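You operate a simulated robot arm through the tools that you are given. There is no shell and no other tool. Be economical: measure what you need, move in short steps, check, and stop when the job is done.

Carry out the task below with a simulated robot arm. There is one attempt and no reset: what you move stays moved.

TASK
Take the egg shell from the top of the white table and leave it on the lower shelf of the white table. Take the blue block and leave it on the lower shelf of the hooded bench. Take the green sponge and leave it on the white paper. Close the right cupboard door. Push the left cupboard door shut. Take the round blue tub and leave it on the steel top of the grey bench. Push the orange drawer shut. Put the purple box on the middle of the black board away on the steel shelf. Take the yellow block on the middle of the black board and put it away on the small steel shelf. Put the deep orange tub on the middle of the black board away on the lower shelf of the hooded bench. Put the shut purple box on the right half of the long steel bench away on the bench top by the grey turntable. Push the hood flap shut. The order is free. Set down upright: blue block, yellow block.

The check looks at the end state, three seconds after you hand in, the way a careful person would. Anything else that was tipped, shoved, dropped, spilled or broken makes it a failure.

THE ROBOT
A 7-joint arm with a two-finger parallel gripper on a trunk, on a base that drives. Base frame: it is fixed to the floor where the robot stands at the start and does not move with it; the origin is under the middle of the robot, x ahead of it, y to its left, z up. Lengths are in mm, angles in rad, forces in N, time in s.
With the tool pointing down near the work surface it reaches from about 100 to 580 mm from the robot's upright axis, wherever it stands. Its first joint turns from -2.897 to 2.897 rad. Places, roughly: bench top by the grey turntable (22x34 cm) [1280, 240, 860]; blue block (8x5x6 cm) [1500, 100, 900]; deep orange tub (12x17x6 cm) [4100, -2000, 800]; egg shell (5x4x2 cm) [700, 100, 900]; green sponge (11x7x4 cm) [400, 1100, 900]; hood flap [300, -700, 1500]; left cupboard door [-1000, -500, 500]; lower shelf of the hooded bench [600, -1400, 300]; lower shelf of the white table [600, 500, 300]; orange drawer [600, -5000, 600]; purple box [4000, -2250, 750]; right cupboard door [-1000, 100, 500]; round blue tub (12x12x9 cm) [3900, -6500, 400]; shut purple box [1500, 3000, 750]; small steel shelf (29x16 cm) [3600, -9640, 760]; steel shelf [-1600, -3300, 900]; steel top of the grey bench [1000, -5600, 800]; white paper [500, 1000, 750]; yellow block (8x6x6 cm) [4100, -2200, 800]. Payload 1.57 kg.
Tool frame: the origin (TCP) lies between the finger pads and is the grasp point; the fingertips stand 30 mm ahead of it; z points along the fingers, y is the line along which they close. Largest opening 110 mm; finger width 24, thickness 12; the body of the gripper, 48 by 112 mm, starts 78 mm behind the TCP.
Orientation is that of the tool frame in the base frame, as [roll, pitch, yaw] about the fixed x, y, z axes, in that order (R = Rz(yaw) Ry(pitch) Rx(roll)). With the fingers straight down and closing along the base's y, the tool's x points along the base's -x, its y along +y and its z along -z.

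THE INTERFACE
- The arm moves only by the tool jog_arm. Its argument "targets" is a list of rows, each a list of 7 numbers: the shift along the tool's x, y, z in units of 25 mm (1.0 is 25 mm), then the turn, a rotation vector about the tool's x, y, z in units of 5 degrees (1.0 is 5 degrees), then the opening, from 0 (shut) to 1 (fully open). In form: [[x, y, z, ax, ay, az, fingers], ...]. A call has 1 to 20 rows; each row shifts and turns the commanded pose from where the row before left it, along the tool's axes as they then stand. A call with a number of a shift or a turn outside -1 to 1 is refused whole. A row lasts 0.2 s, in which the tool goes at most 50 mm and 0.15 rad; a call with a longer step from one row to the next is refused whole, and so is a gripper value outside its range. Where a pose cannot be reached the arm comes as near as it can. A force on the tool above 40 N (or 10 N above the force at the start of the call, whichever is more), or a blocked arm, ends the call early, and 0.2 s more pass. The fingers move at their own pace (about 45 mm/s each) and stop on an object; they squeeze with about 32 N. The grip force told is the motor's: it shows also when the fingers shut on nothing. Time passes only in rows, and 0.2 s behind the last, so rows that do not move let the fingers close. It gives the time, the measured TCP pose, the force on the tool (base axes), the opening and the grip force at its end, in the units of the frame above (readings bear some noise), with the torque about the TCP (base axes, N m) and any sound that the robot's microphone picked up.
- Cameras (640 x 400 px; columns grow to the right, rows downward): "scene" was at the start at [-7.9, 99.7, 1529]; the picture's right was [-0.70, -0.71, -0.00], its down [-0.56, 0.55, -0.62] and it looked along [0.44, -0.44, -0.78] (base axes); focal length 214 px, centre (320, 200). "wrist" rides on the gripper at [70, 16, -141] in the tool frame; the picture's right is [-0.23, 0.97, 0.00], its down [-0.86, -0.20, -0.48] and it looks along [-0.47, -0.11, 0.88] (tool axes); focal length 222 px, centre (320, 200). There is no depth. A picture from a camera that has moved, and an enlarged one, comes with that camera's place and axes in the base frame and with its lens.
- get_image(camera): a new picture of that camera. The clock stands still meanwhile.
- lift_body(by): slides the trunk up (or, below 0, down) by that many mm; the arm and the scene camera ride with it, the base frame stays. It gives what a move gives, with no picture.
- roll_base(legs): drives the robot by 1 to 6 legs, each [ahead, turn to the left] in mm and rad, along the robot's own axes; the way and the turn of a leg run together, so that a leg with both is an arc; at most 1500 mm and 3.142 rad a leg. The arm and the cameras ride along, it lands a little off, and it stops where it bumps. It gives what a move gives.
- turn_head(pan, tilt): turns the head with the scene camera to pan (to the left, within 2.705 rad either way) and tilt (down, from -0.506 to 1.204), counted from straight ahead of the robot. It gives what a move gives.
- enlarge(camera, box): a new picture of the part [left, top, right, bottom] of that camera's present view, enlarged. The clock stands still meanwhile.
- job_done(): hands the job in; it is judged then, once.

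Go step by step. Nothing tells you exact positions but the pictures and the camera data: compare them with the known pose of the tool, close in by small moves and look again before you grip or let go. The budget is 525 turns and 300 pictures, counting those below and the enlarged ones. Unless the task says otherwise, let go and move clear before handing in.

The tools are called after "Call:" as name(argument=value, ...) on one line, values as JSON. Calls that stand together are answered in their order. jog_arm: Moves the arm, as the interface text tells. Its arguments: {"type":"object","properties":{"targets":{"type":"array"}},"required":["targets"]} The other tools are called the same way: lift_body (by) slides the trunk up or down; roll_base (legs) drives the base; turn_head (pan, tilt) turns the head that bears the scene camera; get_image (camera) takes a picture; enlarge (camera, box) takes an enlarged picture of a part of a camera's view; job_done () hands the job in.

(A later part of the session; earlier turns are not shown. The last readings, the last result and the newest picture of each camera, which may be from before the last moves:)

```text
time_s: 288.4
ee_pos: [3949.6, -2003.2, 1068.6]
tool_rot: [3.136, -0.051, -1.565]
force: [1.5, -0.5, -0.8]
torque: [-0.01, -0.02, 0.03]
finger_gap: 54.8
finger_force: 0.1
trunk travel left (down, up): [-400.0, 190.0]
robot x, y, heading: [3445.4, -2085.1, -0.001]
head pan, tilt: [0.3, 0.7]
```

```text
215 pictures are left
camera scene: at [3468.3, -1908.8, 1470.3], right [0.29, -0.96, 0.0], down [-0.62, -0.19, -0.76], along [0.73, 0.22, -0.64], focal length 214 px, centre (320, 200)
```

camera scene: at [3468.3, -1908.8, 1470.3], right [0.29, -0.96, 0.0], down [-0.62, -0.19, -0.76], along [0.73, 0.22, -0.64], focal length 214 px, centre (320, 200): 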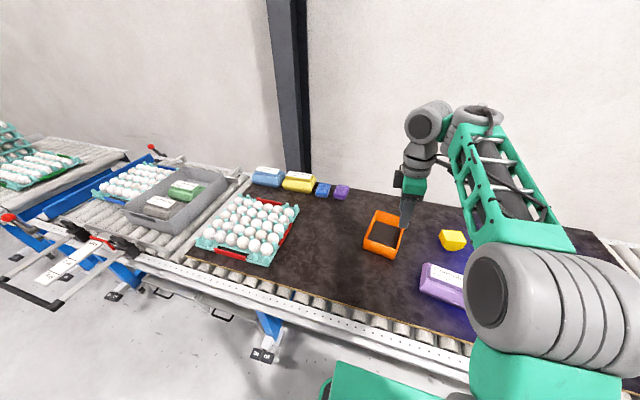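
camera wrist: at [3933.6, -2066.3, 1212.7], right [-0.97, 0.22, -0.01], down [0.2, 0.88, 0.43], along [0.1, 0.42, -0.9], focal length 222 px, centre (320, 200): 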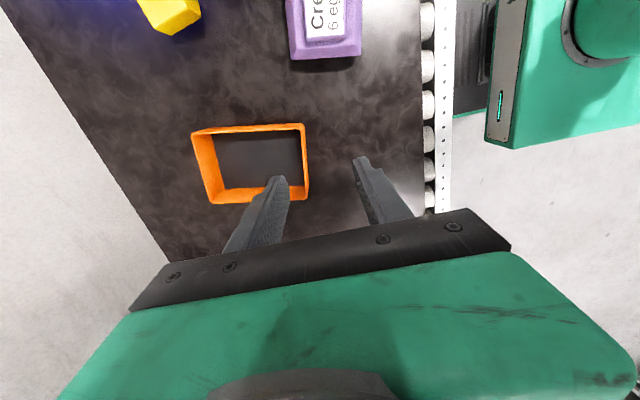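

Tub rim is near z 872, near wall centre about (3978, -1981), turned ~8°. I align over that wall and check before lowering.

Call:
jog_arm(targets=[[-0.45, -0.57, 0, 0, 0, 0, 0.5], [-0.45, -0.57, 0, 0, 0, 0, 0.5], [0, 0, 1, 0, 0, 0.8, 0.5], [0, 0, 1, 0, 0, 0.8, 0.5], [0, 0, 1, 0, 0, 0, 0.5], [0, 0, 1, 0, 0, 0, 0.5], [0, 0, 1, 0, 0, 0, 0.5], [0, 0, 0.4, 0, 0, 0, 0.5]])

Call:
get_image(camera="wrist")

```text
time_s: 290.2
ee_pos: [3978.1, -1986.9, 932.0]
tool_rot: [-3.141, -0.051, -1.707]
force: [-0.1, 0.0, 0.0]
torque: [-0.04, 0.01, 0.02]
finger_gap: 55.1
finger_force: 0.1
trunk travel left (down, up): [-400.0, 190.0]
robot x, y, heading: [3447.9, -2082.9, -0.004]
head pan, tilt: [0.3, 0.7]
```

```text
214 pictures are left
camera wrist: at [3951.5, -2047.7, 1076.0], right [-0.93, 0.36, -0.01], down [0.32, 0.84, 0.43], along [0.17, 0.4, -0.9], focal length 222 px, centre (320, 200)
```

wrist: 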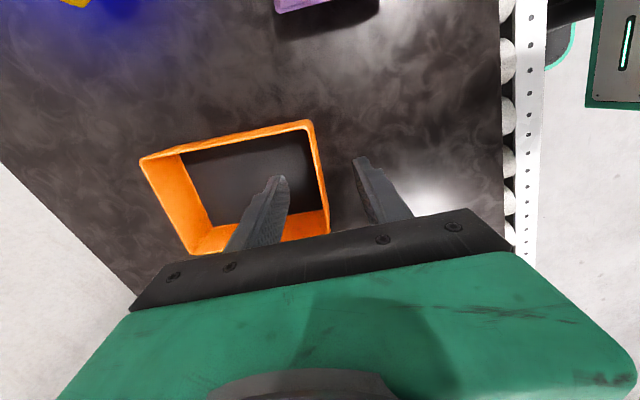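

Call:
jog_arm(targets=[[-0.51, -0.21, 0, 0, 0, 1, 0.5], [0, 0, 1, 0, 0, 0, 0.5], [0, 0, 1, 0, 0, 0, 0.5], [0, 0, 0.95, 0, 0, 0, 0.5]])

Call:
get_image(camera="wrist")

```text
time_s: 291.2
ee_pos: [3989.5, -1976.3, 903.4]
tool_rot: [3.14, -0.055, -1.795]
force: [-0.3, -0.8, 0.7]
torque: [0.0, -0.02, 0.01]
finger_gap: 55.4
finger_force: 0.0
out of reach, approached as far as the arm can: row 3, 4
trunk travel left (down, up): [-400.0, 190.0]
robot x, y, heading: [3454.3, -2085.2, -0.006]
head pan, tilt: [0.3, 0.7]
```

```text
213 pictures are left
camera wrist: at [3958.9, -2033.1, 1048.0], right [-0.9, 0.44, -0.01], down [0.39, 0.81, 0.43], along [0.2, 0.38, -0.9], focal length 222 px, centre (320, 200)
```

wrist: 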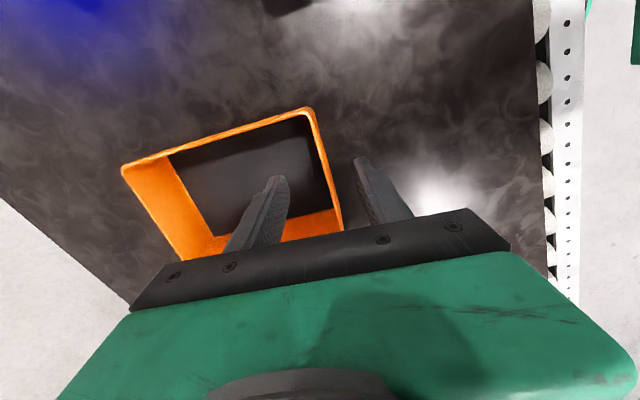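

The arm is at its low limit for this trunk height. I raise the hand a little and lower the trunk instead.

Call:
jog_arm(targets=[[0, 0.12, -1, 0, 0, 0, 0.5], [0, 0, -1, 0, 0, 0, 0.5], [0, 0, -1, 0, 0, 0, 0.5], [0, 0, -1, 0, 0, 0, 0.5]])

Call:
lift_body(by=-110)

Call:
get_image(camera="wrist")

```text
time_s: 292.2
ee_pos: [3986.1, -1970.3, 1004.3]
tool_rot: [-3.138, -0.051, -1.794]
force: [-0.1, -0.7, -0.6]
torque: [-0.02, 0.0, 0.01]
finger_gap: 54.8
finger_force: 0.0
trunk travel left (down, up): [-400.0, 190.0]
robot x, y, heading: [3449.5, -2085.8, -0.004]
head pan, tilt: [0.3, 0.7]
```

```text
time_s: 293.6
ee_pos: [3987.4, -1971.1, 893.7]
tool_rot: [-3.135, -0.051, -1.793]
force: [0.4, -0.5, -0.2]
torque: [-0.01, -0.01, -0.01]
finger_gap: 55.1
finger_force: 0.0
trunk travel left (down, up): [-290.0, 300.0]
robot x, y, heading: [3447.3, -2090.3, -0.003]
head pan, tilt: [0.3, 0.7]
```

```text
212 pictures are left
camera wrist: at [3955.6, -2027.7, 1038.3], right [-0.9, 0.44, -0.02], down [0.39, 0.81, 0.43], along [0.2, 0.38, -0.9], focal length 222 px, centre (320, 200)
```

wrist: 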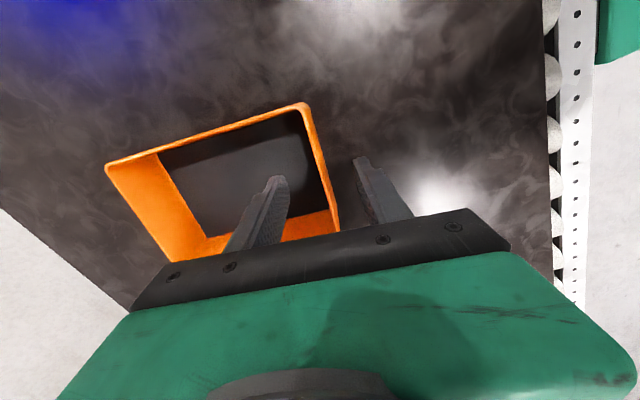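

Call:
jog_arm(targets=[[0, 0, 1, 0, 0, 0, 0.5], [0, 0, 0.45, 0, 0, 0, 0.5], [0, 0, 0, 0, 0, 0, 0], [0, 0, 0, 0, 0, 0, 0], [0, 0, 0, 0, 0, 0, 0], [0, 0, 0, 0, 0, 0, 0]])

Call:
get_image(camera="wrist")

```text
time_s: 295.0
ee_pos: [3987.6, -1971.2, 857.7]
tool_rot: [-3.137, -0.053, -1.795]
force: [0.4, 0.3, 0.0]
torque: [0.06, 0.05, -0.03]
finger_gap: 2.8
finger_force: 21.1
trunk travel left (down, up): [-290.0, 300.0]
robot x, y, heading: [3450.3, -2085.7, -0.002]
head pan, tilt: [0.3, 0.7]
```

```text
211 pictures are left
camera wrist: at [3956.0, -2029.0, 1002.2], right [-0.9, 0.44, -0.02], down [0.39, 0.81, 0.43], along [0.2, 0.38, -0.9], focal length 222 px, centre (320, 200)
```

wrist: 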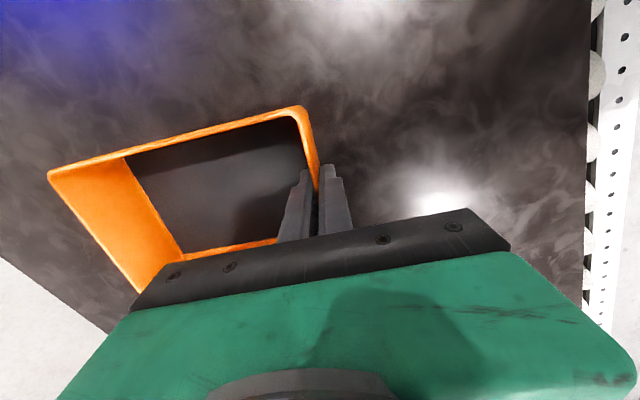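

Wall gripped. I lift and check.

Call:
jog_arm(targets=[[0, 0, -0.5, 0, 0, 0, 0], [0, 0, -1, 0, 0, 0, 0], [0, 0, -1, 0, 0, 0, 0], [0, 0, -1, 0, 0, 0, 0], [0, 0, -1, 0, 0, 0, 0]])

Call:
lift_body(by=150)

Call:
get_image(camera="wrist")

Call:
get_image(camera="scene")

```text
time_s: 296.2
ee_pos: [3988.1, -1965.5, 969.2]
tool_rot: [-3.138, -0.054, -1.791]
force: [0.4, -0.1, -0.6]
torque: [0.02, 0.1, -0.04]
finger_gap: 2.5
finger_force: 24.1
trunk travel left (down, up): [-290.0, 300.0]
robot x, y, heading: [3452.4, -2085.0, 0.001]
head pan, tilt: [0.3, 0.7]
```

```text
time_s: 298.0
ee_pos: [3987.2, -1965.0, 1120.3]
tool_rot: [-3.137, -0.053, -1.792]
force: [0.6, 0.1, -1.7]
torque: [0.02, 0.1, -0.02]
finger_gap: 2.5
finger_force: 24.1
trunk travel left (down, up): [-440.0, 150.0]
robot x, y, heading: [3446.8, -2092.7, -0.001]
head pan, tilt: [0.3, 0.7]
```

```text
210 pictures are left
camera wrist: at [3956.4, -2023.0, 1264.4], right [-0.9, 0.44, -0.02], down [0.39, 0.81, 0.43], along [0.2, 0.38, -0.9], focal length 222 px, centre (320, 200)
```

wrist: 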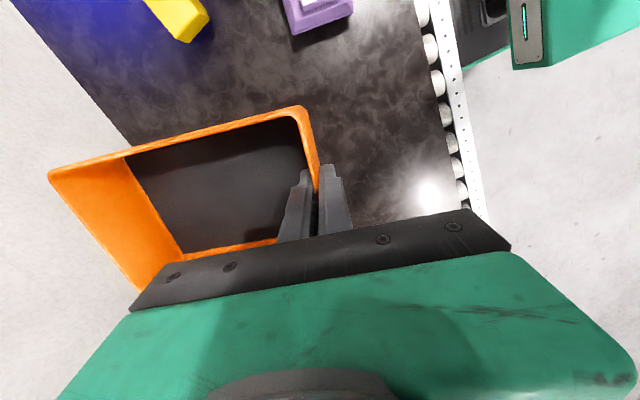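

```text
209 pictures are left
camera scene: at [3468.4, -1908.7, 1510.2], right [0.29, -0.96, 0.0], down [-0.62, -0.19, -0.76], along [0.73, 0.22, -0.64], focal length 214 px, centre (320, 200)
```

scene: 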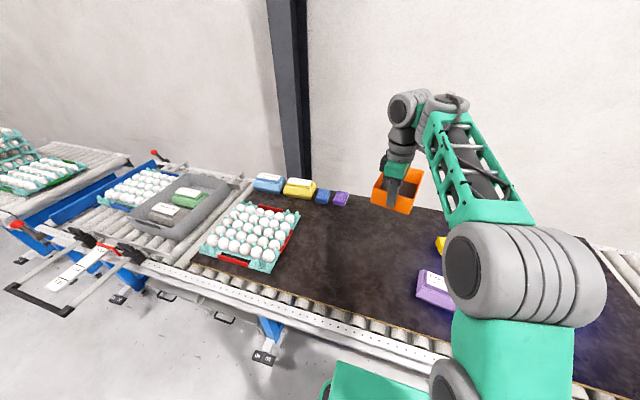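

The tub is held. I drive it back round to the aisle in front of the hooded bench's lower shelf.

Call:
roll_base(legs=[[-600, 0], [0, -2.13], [1020, 0], [0, -1.01]])

Call:
turn_head(pan=0.3, tilt=0.4)

Call:
get_image(camera="scene")

```text
time_s: 313.8
ee_pos: [1776.8, -3082.4, 1119.5]
tool_rot: [-3.136, -0.054, 1.363]
force: [-0.6, 0.8, -0.1]
torque: [-0.05, -0.1, 0.03]
finger_gap: 2.7
finger_force: 24.0
trunk travel left (down, up): [-440.0, 150.0]
robot x, y, heading: [2313.2, -2949.9, -3.13]
head pan, tilt: [0.3, 0.7]
```

```text
time_s: 314.6
ee_pos: [1776.9, -3082.4, 1120.0]
tool_rot: [-3.138, -0.053, 1.364]
force: [0.3, 0.4, -0.6]
torque: [-0.01, -0.07, 0.0]
finger_gap: 2.4
finger_force: 24.0
trunk travel left (down, up): [-440.0, 150.0]
robot x, y, heading: [2312.0, -2953.3, -3.13]
head pan, tilt: [0.3, 0.4]
```

```text
208 pictures are left
camera scene: at [2286.7, -3137.1, 1537.1], right [-0.31, 0.95, 0.0], down [0.37, 0.12, -0.92], along [-0.88, -0.28, -0.39], focal length 214 px, centre (320, 200)
```

scene: 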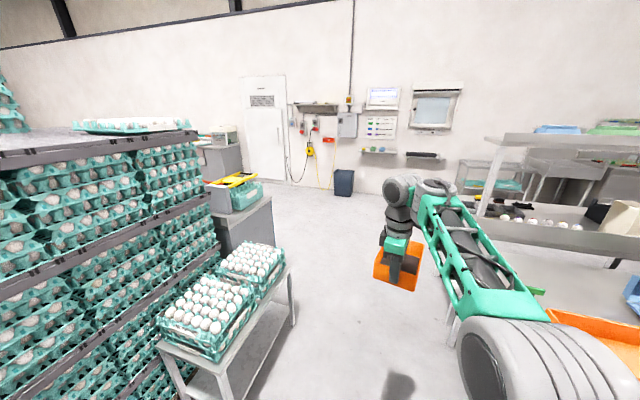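

Call:
roll_base(legs=[[1500, 0], [1290, 0], [0, -1.58]])

Call:
turn_head(pan=-0.7, tilt=0.5)

Call:
get_image(camera="scene")

```text
time_s: 332.0
ee_pos: [-567.7, -2393.5, 1119.2]
tool_rot: [-3.137, -0.052, -0.255]
force: [0.9, 0.1, -0.1]
torque: [-0.1, 0.02, 0.03]
finger_gap: 2.9
finger_force: 24.3
trunk travel left (down, up): [-440.0, 150.0]
robot x, y, heading: [-464.0, -2937.3, 1.534]
head pan, tilt: [0.3, 0.4]
```

```text
time_s: 333.2
ee_pos: [-567.1, -2393.5, 1120.7]
tool_rot: [-3.137, -0.052, -0.257]
force: [0.4, 0.9, -1.1]
torque: [-0.1, 0.01, 0.01]
finger_gap: 2.6
finger_force: 24.1
trunk travel left (down, up): [-440.0, 150.0]
robot x, y, heading: [-464.9, -2936.6, 1.539]
head pan, tilt: [-0.7, 0.499]
```

```text
207 pictures are left
camera scene: at [-561.3, -2925.2, 1528.0], right [0.74, -0.67, 0.0], down [-0.32, -0.36, -0.88], along [0.59, 0.65, -0.48], focal length 214 px, centre (320, 200)
```

scene: 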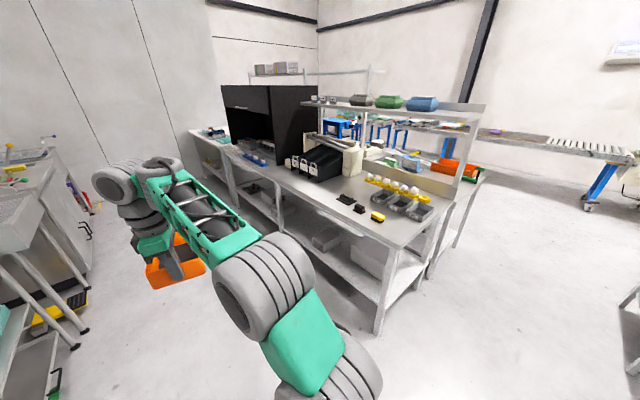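

Call:
roll_base(legs=[[0, 0.06], [1270, 0]])

Call:
lift_body(by=-400)

Call:
roll_base(legs=[[0, -1.6]])

Call:
turn_head(pan=0.0, tilt=0.6)

Call:
get_image(camera="scene")

```text
time_s: 340.1
ee_pos: [-616.6, -1128.2, 1119.5]
tool_rot: [-3.135, -0.053, -0.208]
force: [-0.2, 0.2, -1.5]
torque: [-0.06, 0.05, -0.03]
finger_gap: 2.8
finger_force: 23.8
trunk travel left (down, up): [-440.0, 150.0]
robot x, y, heading: [-485.5, -1663.5, 1.584]
head pan, tilt: [-0.7, 0.499]
```

```text
time_s: 343.9
ee_pos: [-616.9, -1125.4, 720.6]
tool_rot: [-3.137, -0.053, -0.207]
force: [0.5, 0.5, -0.8]
torque: [-0.1, 0.01, 0.0]
finger_gap: 2.7
finger_force: 24.5
trunk travel left (down, up): [-40.0, 550.0]
robot x, y, heading: [-487.3, -1665.9, 1.578]
head pan, tilt: [-0.7, 0.499]
```

```text
time_s: 348.2
ee_pos: [50.5, -1542.2, 720.5]
tool_rot: [-3.136, -0.052, -1.792]
force: [-0.1, 0.5, -1.2]
torque: [0.03, 0.11, -0.01]
finger_gap: 2.5
finger_force: 24.3
trunk travel left (down, up): [-40.0, 550.0]
robot x, y, heading: [-488.2, -1663.4, -0.007]
head pan, tilt: [-0.7, 0.499]
```

```text
time_s: 349.2
ee_pos: [51.7, -1543.1, 720.5]
tool_rot: [-3.137, -0.052, -1.792]
force: [0.4, 0.3, -1.1]
torque: [-0.01, 0.09, 0.01]
finger_gap: 2.7
finger_force: 23.8
trunk travel left (down, up): [-40.0, 550.0]
robot x, y, heading: [-491.0, -1663.7, -0.003]
head pan, tilt: [0.0, 0.6]
```

```text
206 pictures are left
camera scene: at [-461.2, -1512.3, 1118.9], right [0.0, -1.0, 0.0], down [-0.56, 0.0, -0.83], along [0.83, 0.0, -0.56], focal length 214 px, centre (320, 200)
```

scene: 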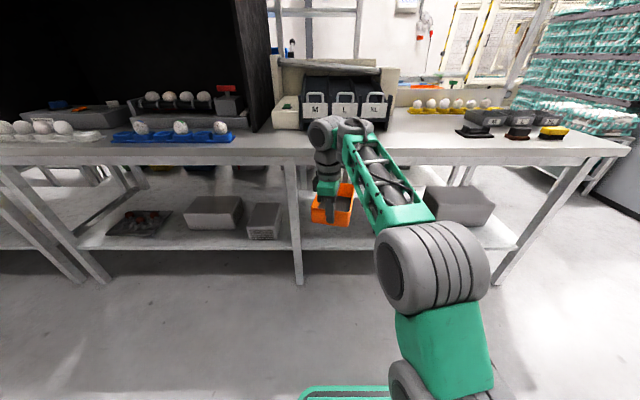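

The slot at y≈-1540 right of the middle leg is free. I lower fully and then extend toward the shelf.

Call:
lift_body(by=-38)

Call:
jog_arm(targets=[[0, 0, 1, 0, 0, 0, 0], [0, 0, 1, 0, 0, 0, 0], [0, 0, 1, 0, 0, 0, 0], [0, 0, 1, 0, 0, 0, 0], [0, 0, 1, 0, 0, 0, 0], [-0.22, -0.97, 0, 0, 0, 0, 0], [-0.22, -0.97, 0, 0, 0, 0, 0], [-0.22, -0.97, 0, 0, 0, 0, 0], [-0.22, -0.97, 0, 0, 0, 0, 0], [0, 0, 1, 0, 0, 0, 0], [0, 0, 1, 0, 0, 0, 0], [0, 0, 1, 0, 0, 0, 0], [0, 0, 1, 0, 0, 0, 0], [0, 0, 1, 0, 0, 0, 0]])

Call:
get_image(camera="wrist")

Call:
get_image(camera="scene")

```text
time_s: 350.1
ee_pos: [50.5, -1542.9, 682.3]
tool_rot: [-3.135, -0.051, -1.794]
force: [0.5, -1.2, -0.5]
torque: [0.05, 0.1, -0.01]
finger_gap: 2.7
finger_force: 23.9
trunk travel left (down, up): [-2.0, 588.0]
robot x, y, heading: [-488.4, -1664.7, 0.0]
head pan, tilt: [0.0, 0.6]
```

```text
time_s: 353.1
ee_pos: [153.3, -1555.3, 435.6]
tool_rot: [3.141, -0.054, -1.792]
force: [0.4, 1.9, -0.1]
torque: [-0.01, 0.08, 0.02]
finger_gap: 2.9
finger_force: 23.7
out of reach, approached as far as the arm can: row 14
trunk travel left (down, up): [-2.0, 588.0]
robot x, y, heading: [-489.7, -1663.3, 0.0]
head pan, tilt: [0.0, 0.6]
```

```text
205 pictures are left
camera wrist: at [123.1, -1612.7, 580.0], right [-0.9, 0.44, -0.01], down [0.39, 0.81, 0.43], along [0.2, 0.38, -0.9], focal length 222 px, centre (320, 200)
```

wrist: 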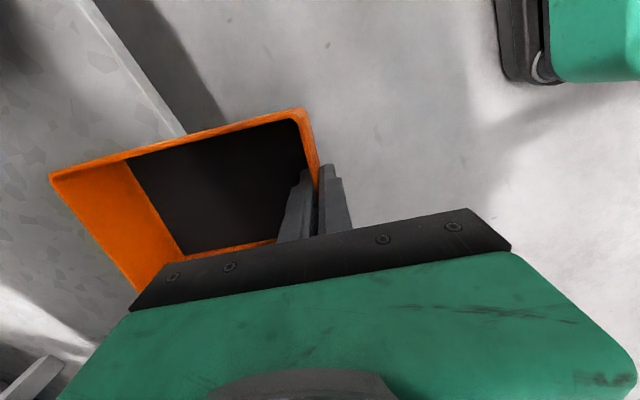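

```text
204 pictures are left
camera scene: at [-461.3, -1512.3, 1081.0], right [0.0, -1.0, 0.0], down [-0.56, 0.0, -0.83], along [0.83, 0.0, -0.56], focal length 214 px, centre (320, 200)
```

scene: 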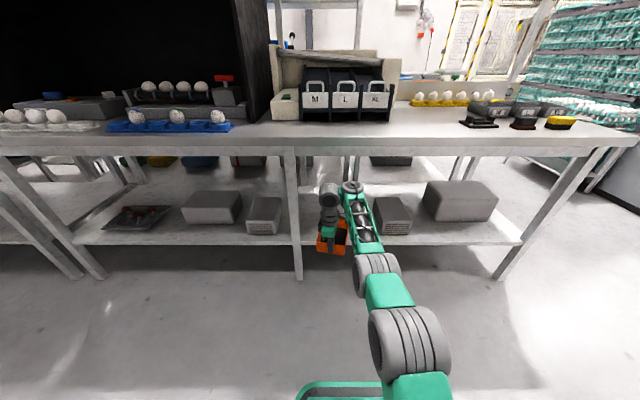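

Slot is free from about y -1430 to -1800. I drive 220 mm in and lower the tub.

Call:
roll_base(legs=[[230, 0]])

Call:
jog_arm(targets=[[0, 0, 1, 0, 0, 0, 0], [0, 0, 1, 0, 0, 0, 0], [0, 0, 0.6, 0, 0, 0, 0]])

Call:
get_image(camera="wrist")

Call:
enlarge(camera="scene", box=[240, 130, 440, 255])

```text
time_s: 354.8
ee_pos: [383.3, -1552.8, 434.0]
tool_rot: [3.139, -0.054, -1.789]
force: [-1.1, -0.1, -0.3]
torque: [0.03, 0.09, 0.01]
finger_gap: 2.6
finger_force: 24.5
trunk travel left (down, up): [-2.0, 588.0]
robot x, y, heading: [-257.7, -1665.2, 0.006]
head pan, tilt: [0.0, 0.6]
```

```text
time_s: 355.6
ee_pos: [404.5, -1552.9, 377.5]
tool_rot: [3.136, -0.057, -1.788]
force: [-0.2, 0.8, -1.4]
torque: [0.01, 0.11, 0.0]
finger_gap: 2.6
finger_force: 23.9
out of reach, approached as far as the arm can: row 1, 2, 3
trunk travel left (down, up): [-2.0, 588.0]
robot x, y, heading: [-258.1, -1660.7, 0.005]
head pan, tilt: [0.0, 0.6]
```

```text
203 pictures are left
camera wrist: at [373.8, -1609.7, 522.4], right [-0.9, 0.43, -0.01], down [0.39, 0.82, 0.43], along [0.19, 0.38, -0.9], focal length 222 px, centre (320, 200)
```

wrist: 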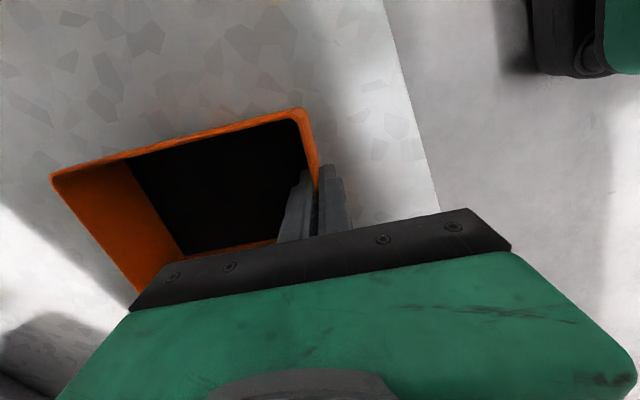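

```text
3.20 times, centred on (340, 192) of scene
camera zoom: at [-231.4, -1511.9, 1081.0], right [0.0, -1.0, 0.0], down [-0.56, 0.0, -0.83], along [0.83, 0.0, -0.56], focal length 686 px, centre (256, 224)
```

zoom: 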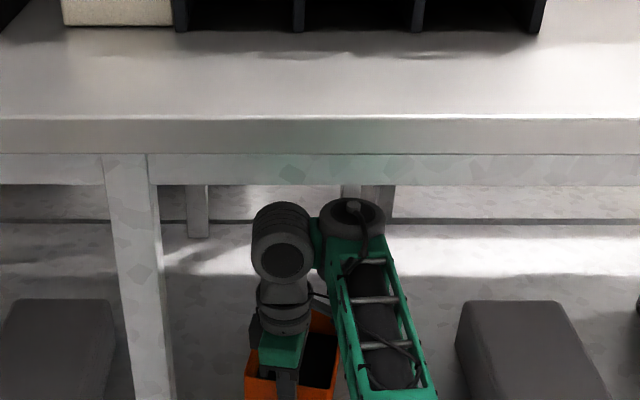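

Call:
jog_arm(targets=[[-0.1, -0.5, 0.4, 0, 0, 0, 0], [-0.1, -0.5, 0.4, 0, 0, 0, 0]])

Call:
jog_arm(targets=[[0, -0.2, 0.3, 0, 0, 0, 0]])

```text
time_s: 356.2
ee_pos: [429.5, -1554.0, 356.9]
tool_rot: [3.139, -0.055, -1.788]
force: [-0.1, 0.3, -0.9]
torque: [0.01, 0.09, 0.0]
finger_gap: 2.7
finger_force: 24.2
trunk travel left (down, up): [-2.0, 588.0]
robot x, y, heading: [-260.2, -1665.7, -0.003]
head pan, tilt: [0.0, 0.6]
```

```text
time_s: 356.6
ee_pos: [434.8, -1554.4, 352.0]
tool_rot: [-3.138, -0.052, -1.788]
force: [-2.4, 0.5, 10.0]
torque: [0.55, 0.07, 0.11]
finger_gap: 2.5
finger_force: 24.2
trunk travel left (down, up): [-2.0, 588.0]
robot x, y, heading: [-256.6, -1668.8, 0.002]
head pan, tilt: [0.0, 0.6]
```

Contact with the shelf. I release and lift clear.

Call:
jog_arm(targets=[[0, 0, 0, 0, 0, 0, 0.3], [0, 0, 0, 0, 0, 0, 0.3], [0, 0, 0, 0, 0, 0, 0.3], [0, 0, -1, 0, 0, 0, 0.3], [0, 0, -1, 0, 0, 0, 0.3], [0, 0, -1, 0, 0, 0, 0.3], [0, 0, -1, 0, 0, 0, 0.3]])

Call:
get_image(camera="wrist")

```text
time_s: 358.2
ee_pos: [434.8, -1548.2, 450.5]
tool_rot: [3.14, -0.057, -1.787]
force: [0.5, -0.1, 0.1]
torque: [0.02, 0.01, 0.01]
finger_gap: 32.8
finger_force: 0.0
trunk travel left (down, up): [-2.0, 588.0]
robot x, y, heading: [-260.3, -1665.7, 0.008]
head pan, tilt: [0.0, 0.6]
```

```text
201 pictures are left
camera wrist: at [404.4, -1607.1, 594.1], right [-0.9, 0.43, -0.01], down [0.39, 0.82, 0.43], along [0.19, 0.38, -0.9], focal length 222 px, centre (320, 200)
```

wrist: 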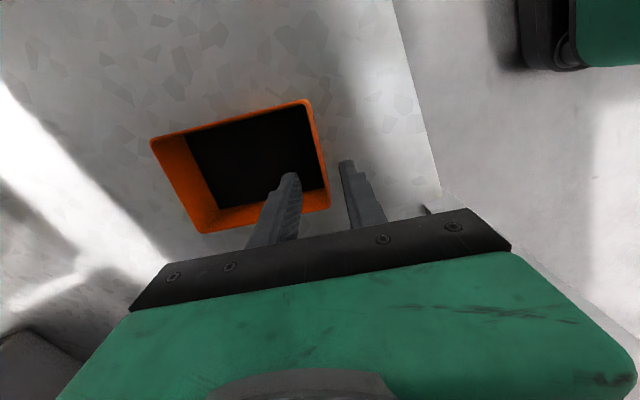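

The orange tub is on the lower shelf. I back out and drive round to the far side for the blue block.

Call:
roll_base(legs=[[-320, 0]])

Call:
lift_body(by=400)

Call:
roll_base(legs=[[0, -1.55], [1290, 0], [0, 1.55], [1500, 0], [1400, 0]])

```text
time_s: 360.3
ee_pos: [117.8, -1549.4, 450.3]
tool_rot: [3.138, -0.055, -1.789]
force: [0.0, -0.2, 0.4]
torque: [-0.01, 0.02, 0.01]
finger_gap: 33.0
finger_force: 0.1
trunk travel left (down, up): [-2.0, 588.0]
robot x, y, heading: [-573.1, -1665.1, 0.002]
head pan, tilt: [0.0, 0.6]
```

```text
time_s: 364.1
ee_pos: [117.1, -1549.2, 848.9]
tool_rot: [3.14, -0.055, -1.79]
force: [0.0, -0.4, 0.2]
torque: [0.01, -0.05, 0.0]
finger_gap: 33.0
finger_force: 0.1
trunk travel left (down, up): [-402.0, 188.0]
robot x, y, heading: [-576.1, -1664.6, 0.005]
head pan, tilt: [0.0, 0.6]
```

```text
time_s: 391.8
ee_pos: [3053.5, -2870.6, 848.8]
tool_rot: [3.14, -0.055, -1.805]
force: [-0.1, 0.2, -0.4]
torque: [-0.02, -0.02, -0.01]
finger_gap: 32.6
finger_force: 0.1
trunk travel left (down, up): [-402.0, 188.0]
robot x, y, heading: [2357.6, -2972.5, -0.013]
head pan, tilt: [0.0, 0.6]
```

Call:
roll_base(legs=[[0, 1.58], [1500, 0], [1400, 0]])

Call:
lift_body(by=180)

Call:
turn_head(pan=1.3, tilt=0.5)

Call:
get_image(camera="scene")

Call:
turn_head(pan=0.2, tilt=0.4)

Call:
get_image(camera="scene")

```text
time_s: 409.6
ee_pos: [2236.4, 622.7, 848.6]
tool_rot: [-3.141, -0.054, -0.216]
force: [0.7, 0.1, 0.6]
torque: [-0.01, 0.0, 0.03]
finger_gap: 32.8
finger_force: 0.0
trunk travel left (down, up): [-402.0, 188.0]
robot x, y, heading: [2357.8, -65.6, 1.577]
head pan, tilt: [0.0, 0.6]
```

```text
time_s: 411.6
ee_pos: [2236.9, 623.3, 1029.8]
tool_rot: [3.139, -0.055, -0.215]
force: [0.3, -0.4, 0.9]
torque: [0.0, 0.02, -0.01]
finger_gap: 33.0
finger_force: 0.0
trunk travel left (down, up): [-582.0, 8.0]
robot x, y, heading: [2356.0, -70.8, 1.574]
head pan, tilt: [0.0, 0.6]
```

```text
time_s: 413.1
ee_pos: [2236.2, 622.4, 1029.9]
tool_rot: [3.139, -0.055, -0.214]
force: [0.4, 0.0, 0.7]
torque: [0.02, 0.03, -0.01]
finger_gap: 32.9
finger_force: 0.0
trunk travel left (down, up): [-582.0, 8.0]
robot x, y, heading: [2353.9, -66.4, 1.577]
head pan, tilt: [1.3, 0.499]
```

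```text
200 pictures are left
camera scene: at [2111.9, -107.3, 1670.0], right [0.26, 0.97, 0.0], down [0.46, -0.12, -0.88], along [-0.85, 0.23, -0.48], focal length 214 px, centre (320, 200)
```

scene: 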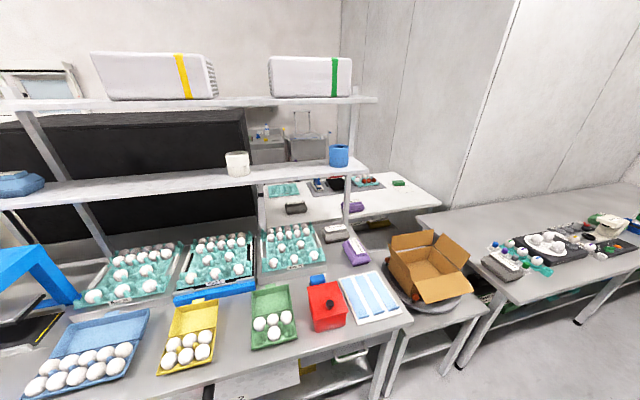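

```text
time_s: 414.4
ee_pos: [2236.9, 623.6, 1029.3]
tool_rot: [3.14, -0.053, -0.216]
force: [0.1, 0.2, 0.8]
torque: [-0.01, 0.01, 0.03]
finger_gap: 33.0
finger_force: 0.1
trunk travel left (down, up): [-582.0, 8.0]
robot x, y, heading: [2354.6, -67.7, 1.575]
head pan, tilt: [0.201, 0.4]
```

```text
199 pictures are left
camera scene: at [2180.6, -40.5, 1679.1], right [0.98, 0.21, 0.0], down [0.08, -0.38, -0.92], along [-0.19, 0.9, -0.39], focal length 214 px, centre (320, 200)
```

scene: 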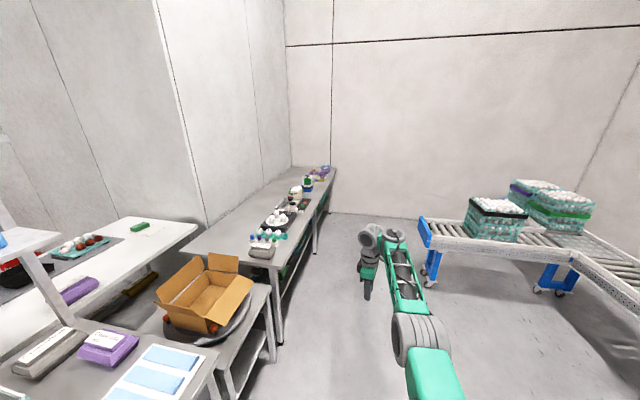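

The blue block is near (1466, 55), behind the red box; the target bench area by the turntable is visible. First I fetch the shut purple box from the far end of the long bench: retract the arm and drive along +y.

Call:
jog_arm(targets=[[0, 0, -1, 0, 0, 0, 0.9], [0, 0, -1, 0, 0, 0, 0.9], [0, 0, -1, 0, 0, 0, 0.9], [0, 0, -1, 0, 0, 0, 0.9], [0, 0, -1, 0, 0, 0, 0.9], [0, 0, -1, 0, 0, 0, 0.9], [0.37, 0.92, -1, 0, 0, 0, 0.9], [0.37, 0.92, -1, 0, 0, 0, 0.9], [0.37, 0.92, 0, 0, 0, 0, 0.9], [0.37, 0.92, 0, 0, 0, 0, 0.9], [0.37, 0.92, 0, 0, 0, 0, 0.9], [0.37, 0.92, 0, 0, 0, 0, 0.9], [0.37, 0.92, 0, 0, 0, 0, 0.9], [0.37, 0.92, 0, 0, 0, 0, 0.9]])

Call:
roll_base(legs=[[1000, 0.1], [950, 0.0]])

Call:
turn_head(pan=0.5, tilt=0.5)

Call:
get_image(camera="scene")

```text
time_s: 417.4
ee_pos: [2259.9, 423.3, 1223.7]
tool_rot: [-3.141, -0.054, -0.215]
force: [0.6, -0.1, 0.2]
torque: [0.0, 0.02, 0.02]
finger_gap: 99.3
finger_force: 0.0
out of reach, approached as far as the arm can: row 6
trunk travel left (down, up): [-582.0, 8.0]
robot x, y, heading: [2355.5, -67.1, 1.575]
head pan, tilt: [0.201, 0.4]
```

```text
time_s: 427.2
ee_pos: [2046.5, 2347.9, 1224.0]
tool_rot: [3.141, -0.054, -0.111]
force: [-0.2, 1.4, -0.2]
torque: [-0.04, 0.0, 0.01]
finger_gap: 99.2
finger_force: 0.0
trunk travel left (down, up): [-582.0, 8.0]
robot x, y, heading: [2195.0, 1869.4, 1.682]
head pan, tilt: [0.201, 0.4]
```

```text
time_s: 428.0
ee_pos: [2047.7, 2345.9, 1224.0]
tool_rot: [3.14, -0.055, -0.11]
force: [0.8, 0.1, -0.7]
torque: [0.03, -0.01, -0.02]
finger_gap: 99.1
finger_force: 0.2
trunk travel left (down, up): [-582.0, 8.0]
robot x, y, heading: [2198.6, 1866.9, 1.68]
head pan, tilt: [0.499, 0.499]
```

```text
198 pictures are left
camera scene: at [1993.3, 1863.3, 1670.0], right [0.82, 0.57, 0.0], down [0.27, -0.39, -0.88], along [-0.5, 0.72, -0.48], focal length 214 px, centre (320, 200)
```

scene: 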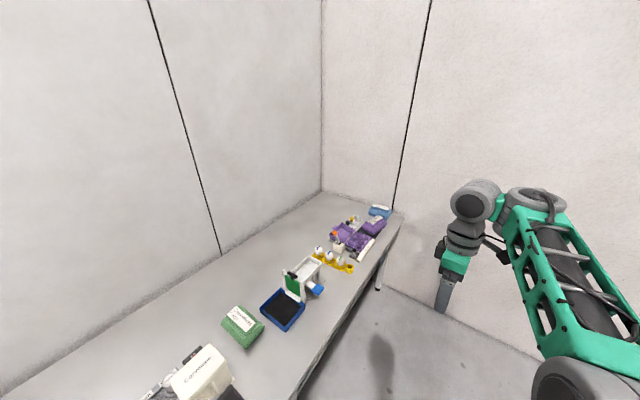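

Call:
enlarge(camera="scene", box=[300, 180, 428, 260])

```text
5.00 times, centred on (364, 220) of scene
camera zoom: at [1993.3, 1863.3, 1670.0], right [0.82, 0.57, 0.0], down [0.27, -0.39, -0.88], along [-0.5, 0.72, -0.48], focal length 1072 px, centre (100, 100)
```

zoom: 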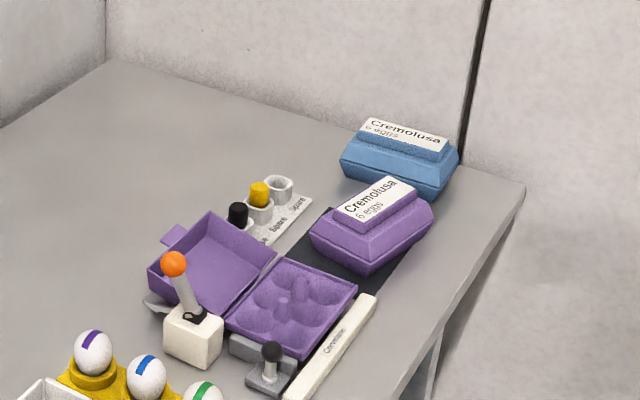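

The shut purple box is near (1640, 2985), long side along y (≈78°). I drive up and turn toward it.

Call:
roll_base(legs=[[735, 0], [0, 0.58]])

Call:
jog_arm(targets=[[0, 0, 0, 0, 0, -1, 1], [0, 0, 0, 0, 0, -1, 1], [0, 0, 0, 0, 0, -1, 1], [0, 0, 0, 0, 0, -1, 1], [0, 0, 0, 0, 0, -1, 1], [0, 0, 0, 0, 0, -1, 1], [0, 0, 0, 0, 0, -1, 1], [0, 0, 0, 0, 0, -1, 1], [0, 0, 0, 0, 0, -0.7, 1]])

Call:
get_image(camera="wrist")

```text
time_s: 433.5
ee_pos: [1722.9, 2912.3, 1223.8]
tool_rot: [-3.142, -0.054, 0.476]
force: [0.3, -0.9, 0.5]
torque: [0.02, -0.01, 0.02]
finger_gap: 99.0
finger_force: 0.1
trunk travel left (down, up): [-582.0, 8.0]
robot x, y, heading: [2113.3, 2595.5, 2.267]
head pan, tilt: [0.499, 0.499]
```

```text
time_s: 435.5
ee_pos: [1723.1, 2912.4, 1223.8]
tool_rot: [3.103, -0.037, 1.237]
force: [-0.2, 0.1, 0.6]
torque: [-0.04, 0.0, -0.01]
finger_gap: 110.0
finger_force: 0.1
trunk travel left (down, up): [-582.0, 8.0]
robot x, y, heading: [2111.7, 2595.2, 2.264]
head pan, tilt: [0.499, 0.499]
```

```text
196 pictures are left
camera wrist: at [1752.9, 2969.0, 1367.9], right [0.84, -0.53, 0.03], down [-0.49, -0.75, 0.44], along [-0.21, -0.38, -0.9], focal length 222 px, centre (320, 200)
```

wrist: 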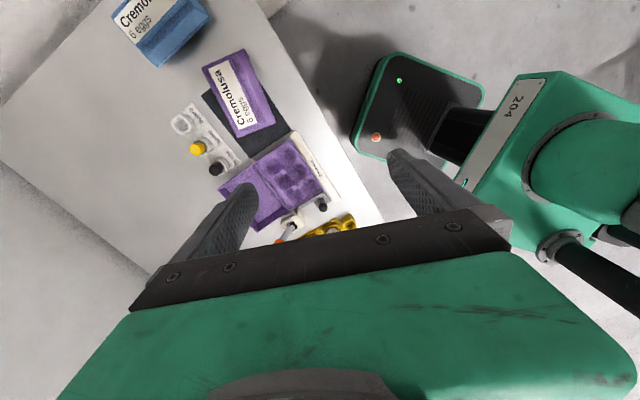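

Combining both views, the box centre is about (1617, 3050, 826) with the bench near z 790. I move closer, centre above it and lower the trunk.

Call:
roll_base(legs=[[60, 0]])

Call:
jog_arm(targets=[[0.64, -0.94, 0, 0, 0, -0.55, 1], [0.64, -0.94, 0, 0, 0, -0.55, 1], [0.64, -0.94, 0, 0, 0, 0, 1], [0.64, -0.94, 0, 0, 0, 0, 1]])

Call:
lift_body(by=-230)

Call:
get_image(camera="wrist")

```text
time_s: 436.5
ee_pos: [1683.3, 2960.4, 1224.2]
tool_rot: [3.101, -0.04, 1.233]
force: [-0.5, -0.4, 0.8]
torque: [0.0, -0.03, -0.01]
finger_gap: 109.9
finger_force: 0.0
trunk travel left (down, up): [-582.0, 8.0]
robot x, y, heading: [2069.9, 2640.1, 2.267]
head pan, tilt: [0.499, 0.499]
```

```text
time_s: 437.5
ee_pos: [1611.0, 3047.5, 1221.9]
tool_rot: [3.099, -0.034, 1.331]
force: [-1.3, 0.0, 0.4]
torque: [0.0, 0.0, -0.03]
finger_gap: 110.0
finger_force: 0.2
trunk travel left (down, up): [-582.0, 8.0]
robot x, y, heading: [2072.2, 2643.0, 2.268]
head pan, tilt: [0.499, 0.499]
```

```text
time_s: 439.9
ee_pos: [1611.6, 3047.2, 992.3]
tool_rot: [3.1, -0.036, 1.329]
force: [0.7, -0.1, 0.7]
torque: [-0.03, 0.02, 0.0]
finger_gap: 109.8
finger_force: 0.1
trunk travel left (down, up): [-352.0, 238.0]
robot x, y, heading: [2064.4, 2640.5, 2.268]
head pan, tilt: [0.499, 0.499]
```

```text
195 pictures are left
camera wrist: at [1635.4, 3106.2, 1136.8], right [0.89, -0.45, 0.03], down [-0.42, -0.79, 0.44], along [-0.17, -0.41, -0.9], focal length 222 px, centre (320, 200)
```

wrist: 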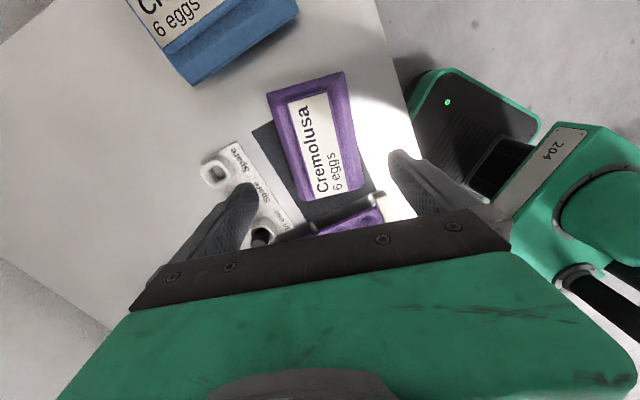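

Call:
jog_arm(targets=[[0, 0, 1, 0, 0, 0, 1], [0, 0, 1, 0, 0, 0, 1]])

Call:
get_image(camera="wrist")

Call:
turn_head(pan=0.3, tilt=0.7)

Call:
get_image(camera="scene")

```text
time_s: 440.5
ee_pos: [1614.3, 3049.5, 942.4]
tool_rot: [3.1, -0.034, 1.331]
force: [0.5, 0.2, 0.6]
torque: [-0.01, -0.02, -0.03]
finger_gap: 110.3
finger_force: 0.1
trunk travel left (down, up): [-352.0, 238.0]
robot x, y, heading: [2069.1, 2639.8, 2.266]
head pan, tilt: [0.499, 0.499]
```

```text
194 pictures are left
camera wrist: at [1638.4, 3107.1, 1087.0], right [0.89, -0.45, 0.03], down [-0.42, -0.79, 0.44], along [-0.17, -0.41, -0.9], focal length 222 px, centre (320, 200)
```

wrist: 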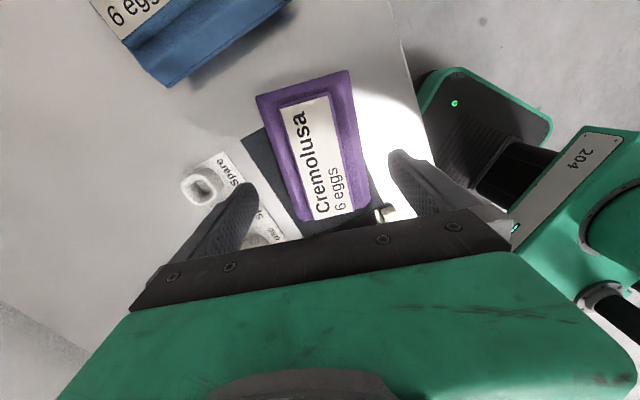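

```text
time_s: 441.3
ee_pos: [1614.8, 3048.9, 943.0]
tool_rot: [3.099, -0.034, 1.331]
force: [0.1, -0.7, 1.2]
torque: [0.0, -0.03, -0.01]
finger_gap: 109.9
finger_force: 0.0
trunk travel left (down, up): [-352.0, 238.0]
robot x, y, heading: [2070.9, 2637.9, 2.269]
head pan, tilt: [0.3, 0.7]
```

```text
193 pictures are left
camera scene: at [1918.6, 2539.9, 1422.3], right [0.54, 0.84, 0.0], down [0.54, -0.35, -0.77], along [-0.64, 0.41, -0.64], focal length 214 px, centre (320, 200)
```

scene: 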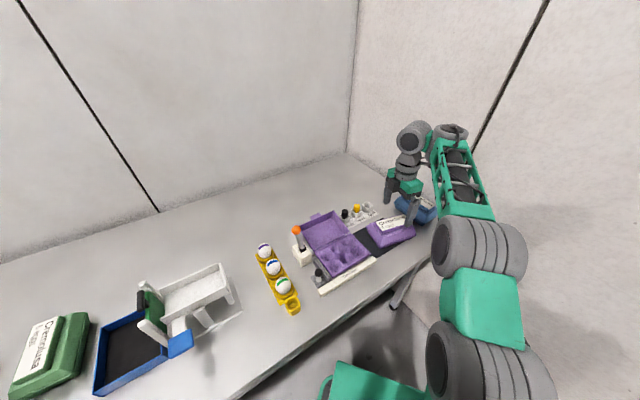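

I'll grip the raised label ridge on the lid rather than the tight full width. I descend further with a moderate opening and check.

Call:
jog_arm(targets=[[0, 0, 1, 0, 0, 0, 0.68], [0, 0, 1, 0, 0, 0, 0.68], [0, 0, 0.2, 0, 0, 0, 0.68]])

Call:
get_image(camera="wrist")

Call:
enlarge(camera="scene", box=[330, 170, 458, 250])

```text
time_s: 442.1
ee_pos: [1615.7, 3049.6, 891.4]
tool_rot: [3.105, -0.038, 1.332]
force: [-0.9, 0.2, 19.1]
torque: [-0.01, 0.71, 0.12]
finger_gap: 75.1
finger_force: 0.2
trunk travel left (down, up): [-352.0, 238.0]
robot x, y, heading: [2067.6, 2642.5, 2.262]
head pan, tilt: [0.3, 0.7]
```

```text
192 pictures are left
camera wrist: at [1641.4, 3108.1, 1035.8], right [0.89, -0.45, 0.03], down [-0.42, -0.8, 0.44], along [-0.18, -0.4, -0.9], focal length 222 px, centre (320, 200)
```

wrist: 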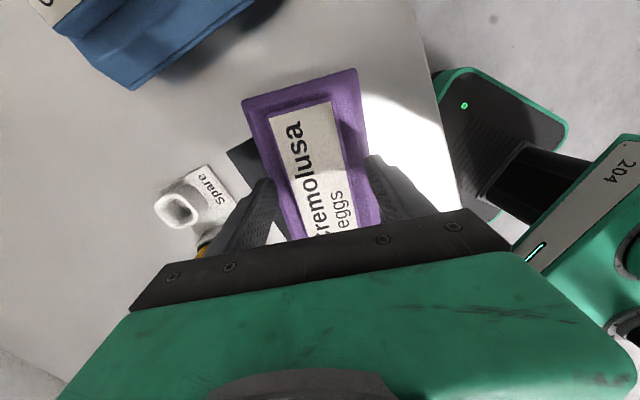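

```text
5.00 times, centred on (394, 210) of scene
camera zoom: at [1919.7, 2538.9, 1422.8], right [0.54, 0.84, 0.0], down [0.54, -0.35, -0.77], along [-0.64, 0.42, -0.64], focal length 1072 px, centre (-50, 150)
```

zoom: 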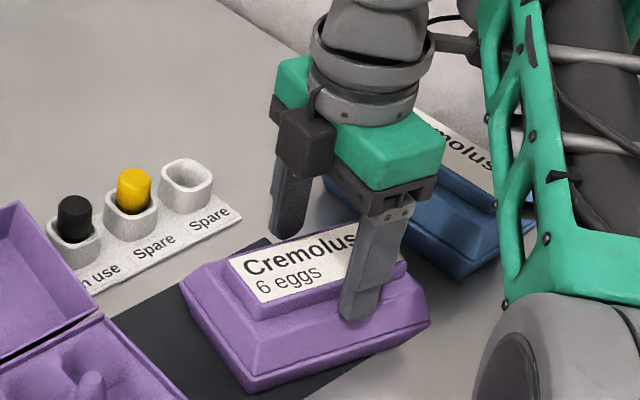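

The fingers straddle the ridge and touch the lid slope. I raise a touch and close.

Call:
jog_arm(targets=[[0, 0, -0.15, 0, 0, 0, 0.68], [0, 0, 0, 0, 0, 0, 0.3], [0, 0, 0, 0, 0, 0, 0.3], [0, 0, 0, 0, 0, 0, 0.3], [0, 0, 0, 0, 0, 0, 0.3]])

Call:
enlarge(camera="scene", box=[330, 170, 458, 250])

```text
time_s: 443.3
ee_pos: [1617.0, 3048.3, 891.3]
tool_rot: [3.101, -0.035, 1.332]
force: [4.3, -1.6, 7.2]
torque: [0.05, -0.05, -0.04]
finger_gap: 49.7
finger_force: 32.2
trunk travel left (down, up): [-352.0, 238.0]
robot x, y, heading: [2070.3, 2642.2, 2.267]
head pan, tilt: [0.3, 0.7]
```

```text
5.00 times, centred on (394, 210) of scene
camera zoom: at [1919.5, 2539.3, 1422.3], right [0.54, 0.84, 0.0], down [0.54, -0.35, -0.77], along [-0.64, 0.42, -0.64], focal length 1072 px, centre (-50, 150)
```

zoom: 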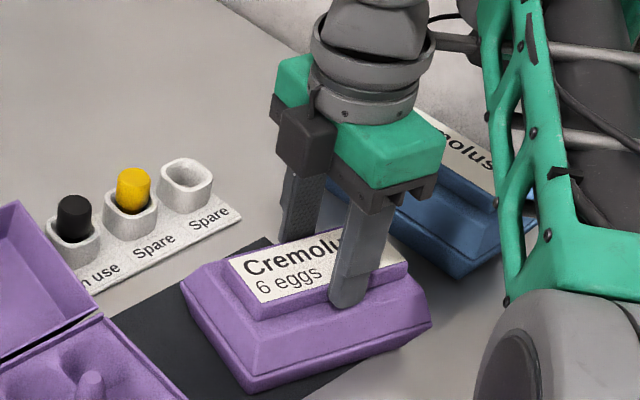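

Call:
jog_arm(targets=[[0, 0, -0.5, 0, 0, 0, 0.3], [0, 0, -1, 0, 0, 0, 0.3], [0, 0, -1, 0, 0, 0, 0.3], [0, 0, -1, 0, 0, 0, 0.3]])

Call:
get_image(camera="scene")

```text
time_s: 444.3
ee_pos: [1612.4, 3047.4, 979.8]
tool_rot: [3.097, -0.034, 1.334]
force: [0.2, 0.8, -4.8]
torque: [0.03, -0.02, -0.04]
finger_gap: 49.7
finger_force: 31.9
trunk travel left (down, up): [-352.0, 238.0]
robot x, y, heading: [2069.9, 2640.2, 2.267]
head pan, tilt: [0.3, 0.7]
```

```text
189 pictures are left
camera scene: at [1918.5, 2540.1, 1422.2], right [0.54, 0.84, 0.0], down [0.54, -0.35, -0.76], along [-0.64, 0.41, -0.64], focal length 214 px, centre (320, 200)
```

scene: 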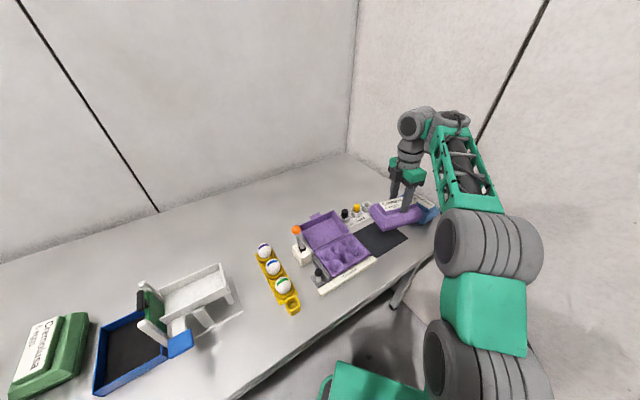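

The box is lifted cleanly. I raise it, back away from the corner, turn and drive back along -y to the turntable area.

Call:
lift_body(by=200)

Call:
roll_base(legs=[[-280, 0], [0, 2.44], [1480, 0]])

Call:
turn_head(pan=-0.9, tilt=0.6)

Call:
get_image(camera="scene")

```text
time_s: 446.4
ee_pos: [1611.8, 3047.8, 1179.1]
tool_rot: [3.098, -0.035, 1.332]
force: [0.0, 0.1, -3.7]
torque: [0.02, 0.05, 0.0]
finger_gap: 49.4
finger_force: 32.0
trunk travel left (down, up): [-552.0, 38.0]
robot x, y, heading: [2071.4, 2643.7, 2.267]
head pan, tilt: [0.3, 0.7]
```

```text
time_s: 461.2
ee_pos: [2257.4, 309.6, 1178.8]
tool_rot: [3.097, -0.034, -2.556]
force: [0.2, 0.2, -4.6]
torque: [0.02, 0.04, -0.01]
finger_gap: 49.5
finger_force: 32.1
trunk travel left (down, up): [-552.0, 38.0]
robot x, y, heading: [2190.6, 920.8, -1.619]
head pan, tilt: [0.3, 0.7]
```

```text
time_s: 462.6
ee_pos: [2256.5, 309.2, 1179.5]
tool_rot: [3.098, -0.037, -2.553]
force: [0.1, -0.7, -4.6]
torque: [-0.01, -0.01, -0.03]
finger_gap: 49.3
finger_force: 32.8
trunk travel left (down, up): [-552.0, 38.0]
robot x, y, heading: [2194.8, 921.8, -1.62]
head pan, tilt: [-0.901, 0.6]
```

```text
188 pictures are left
camera scene: at [2278.6, 919.4, 1630.9], right [-0.58, 0.81, 0.0], down [0.46, 0.33, -0.82], along [-0.67, -0.48, -0.57], focal length 214 px, centre (320, 200)
```

scene: 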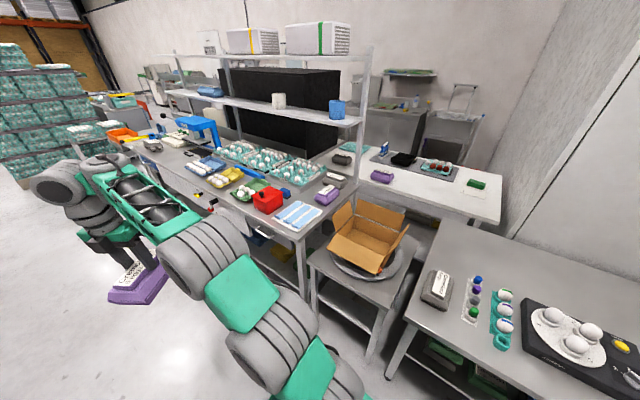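

Call:
enlarge(camera="scene", box=[240, 150, 400, 250])

```text
4.00 times, centred on (320, 200) of scene
camera zoom: at [2278.6, 919.4, 1630.9], right [-0.58, 0.81, 0.0], down [0.46, 0.33, -0.82], along [-0.67, -0.48, -0.57], focal length 858 px, centre (320, 200)
```

zoom: 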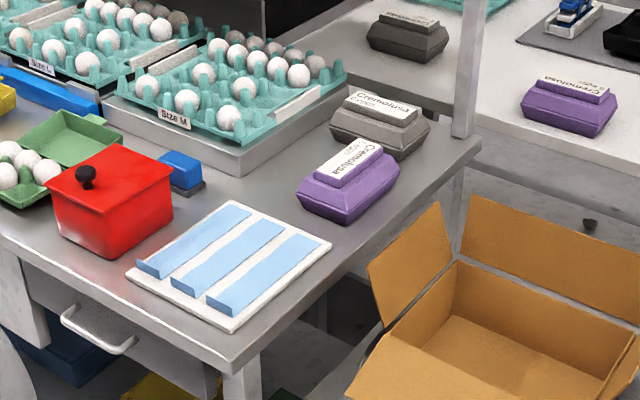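

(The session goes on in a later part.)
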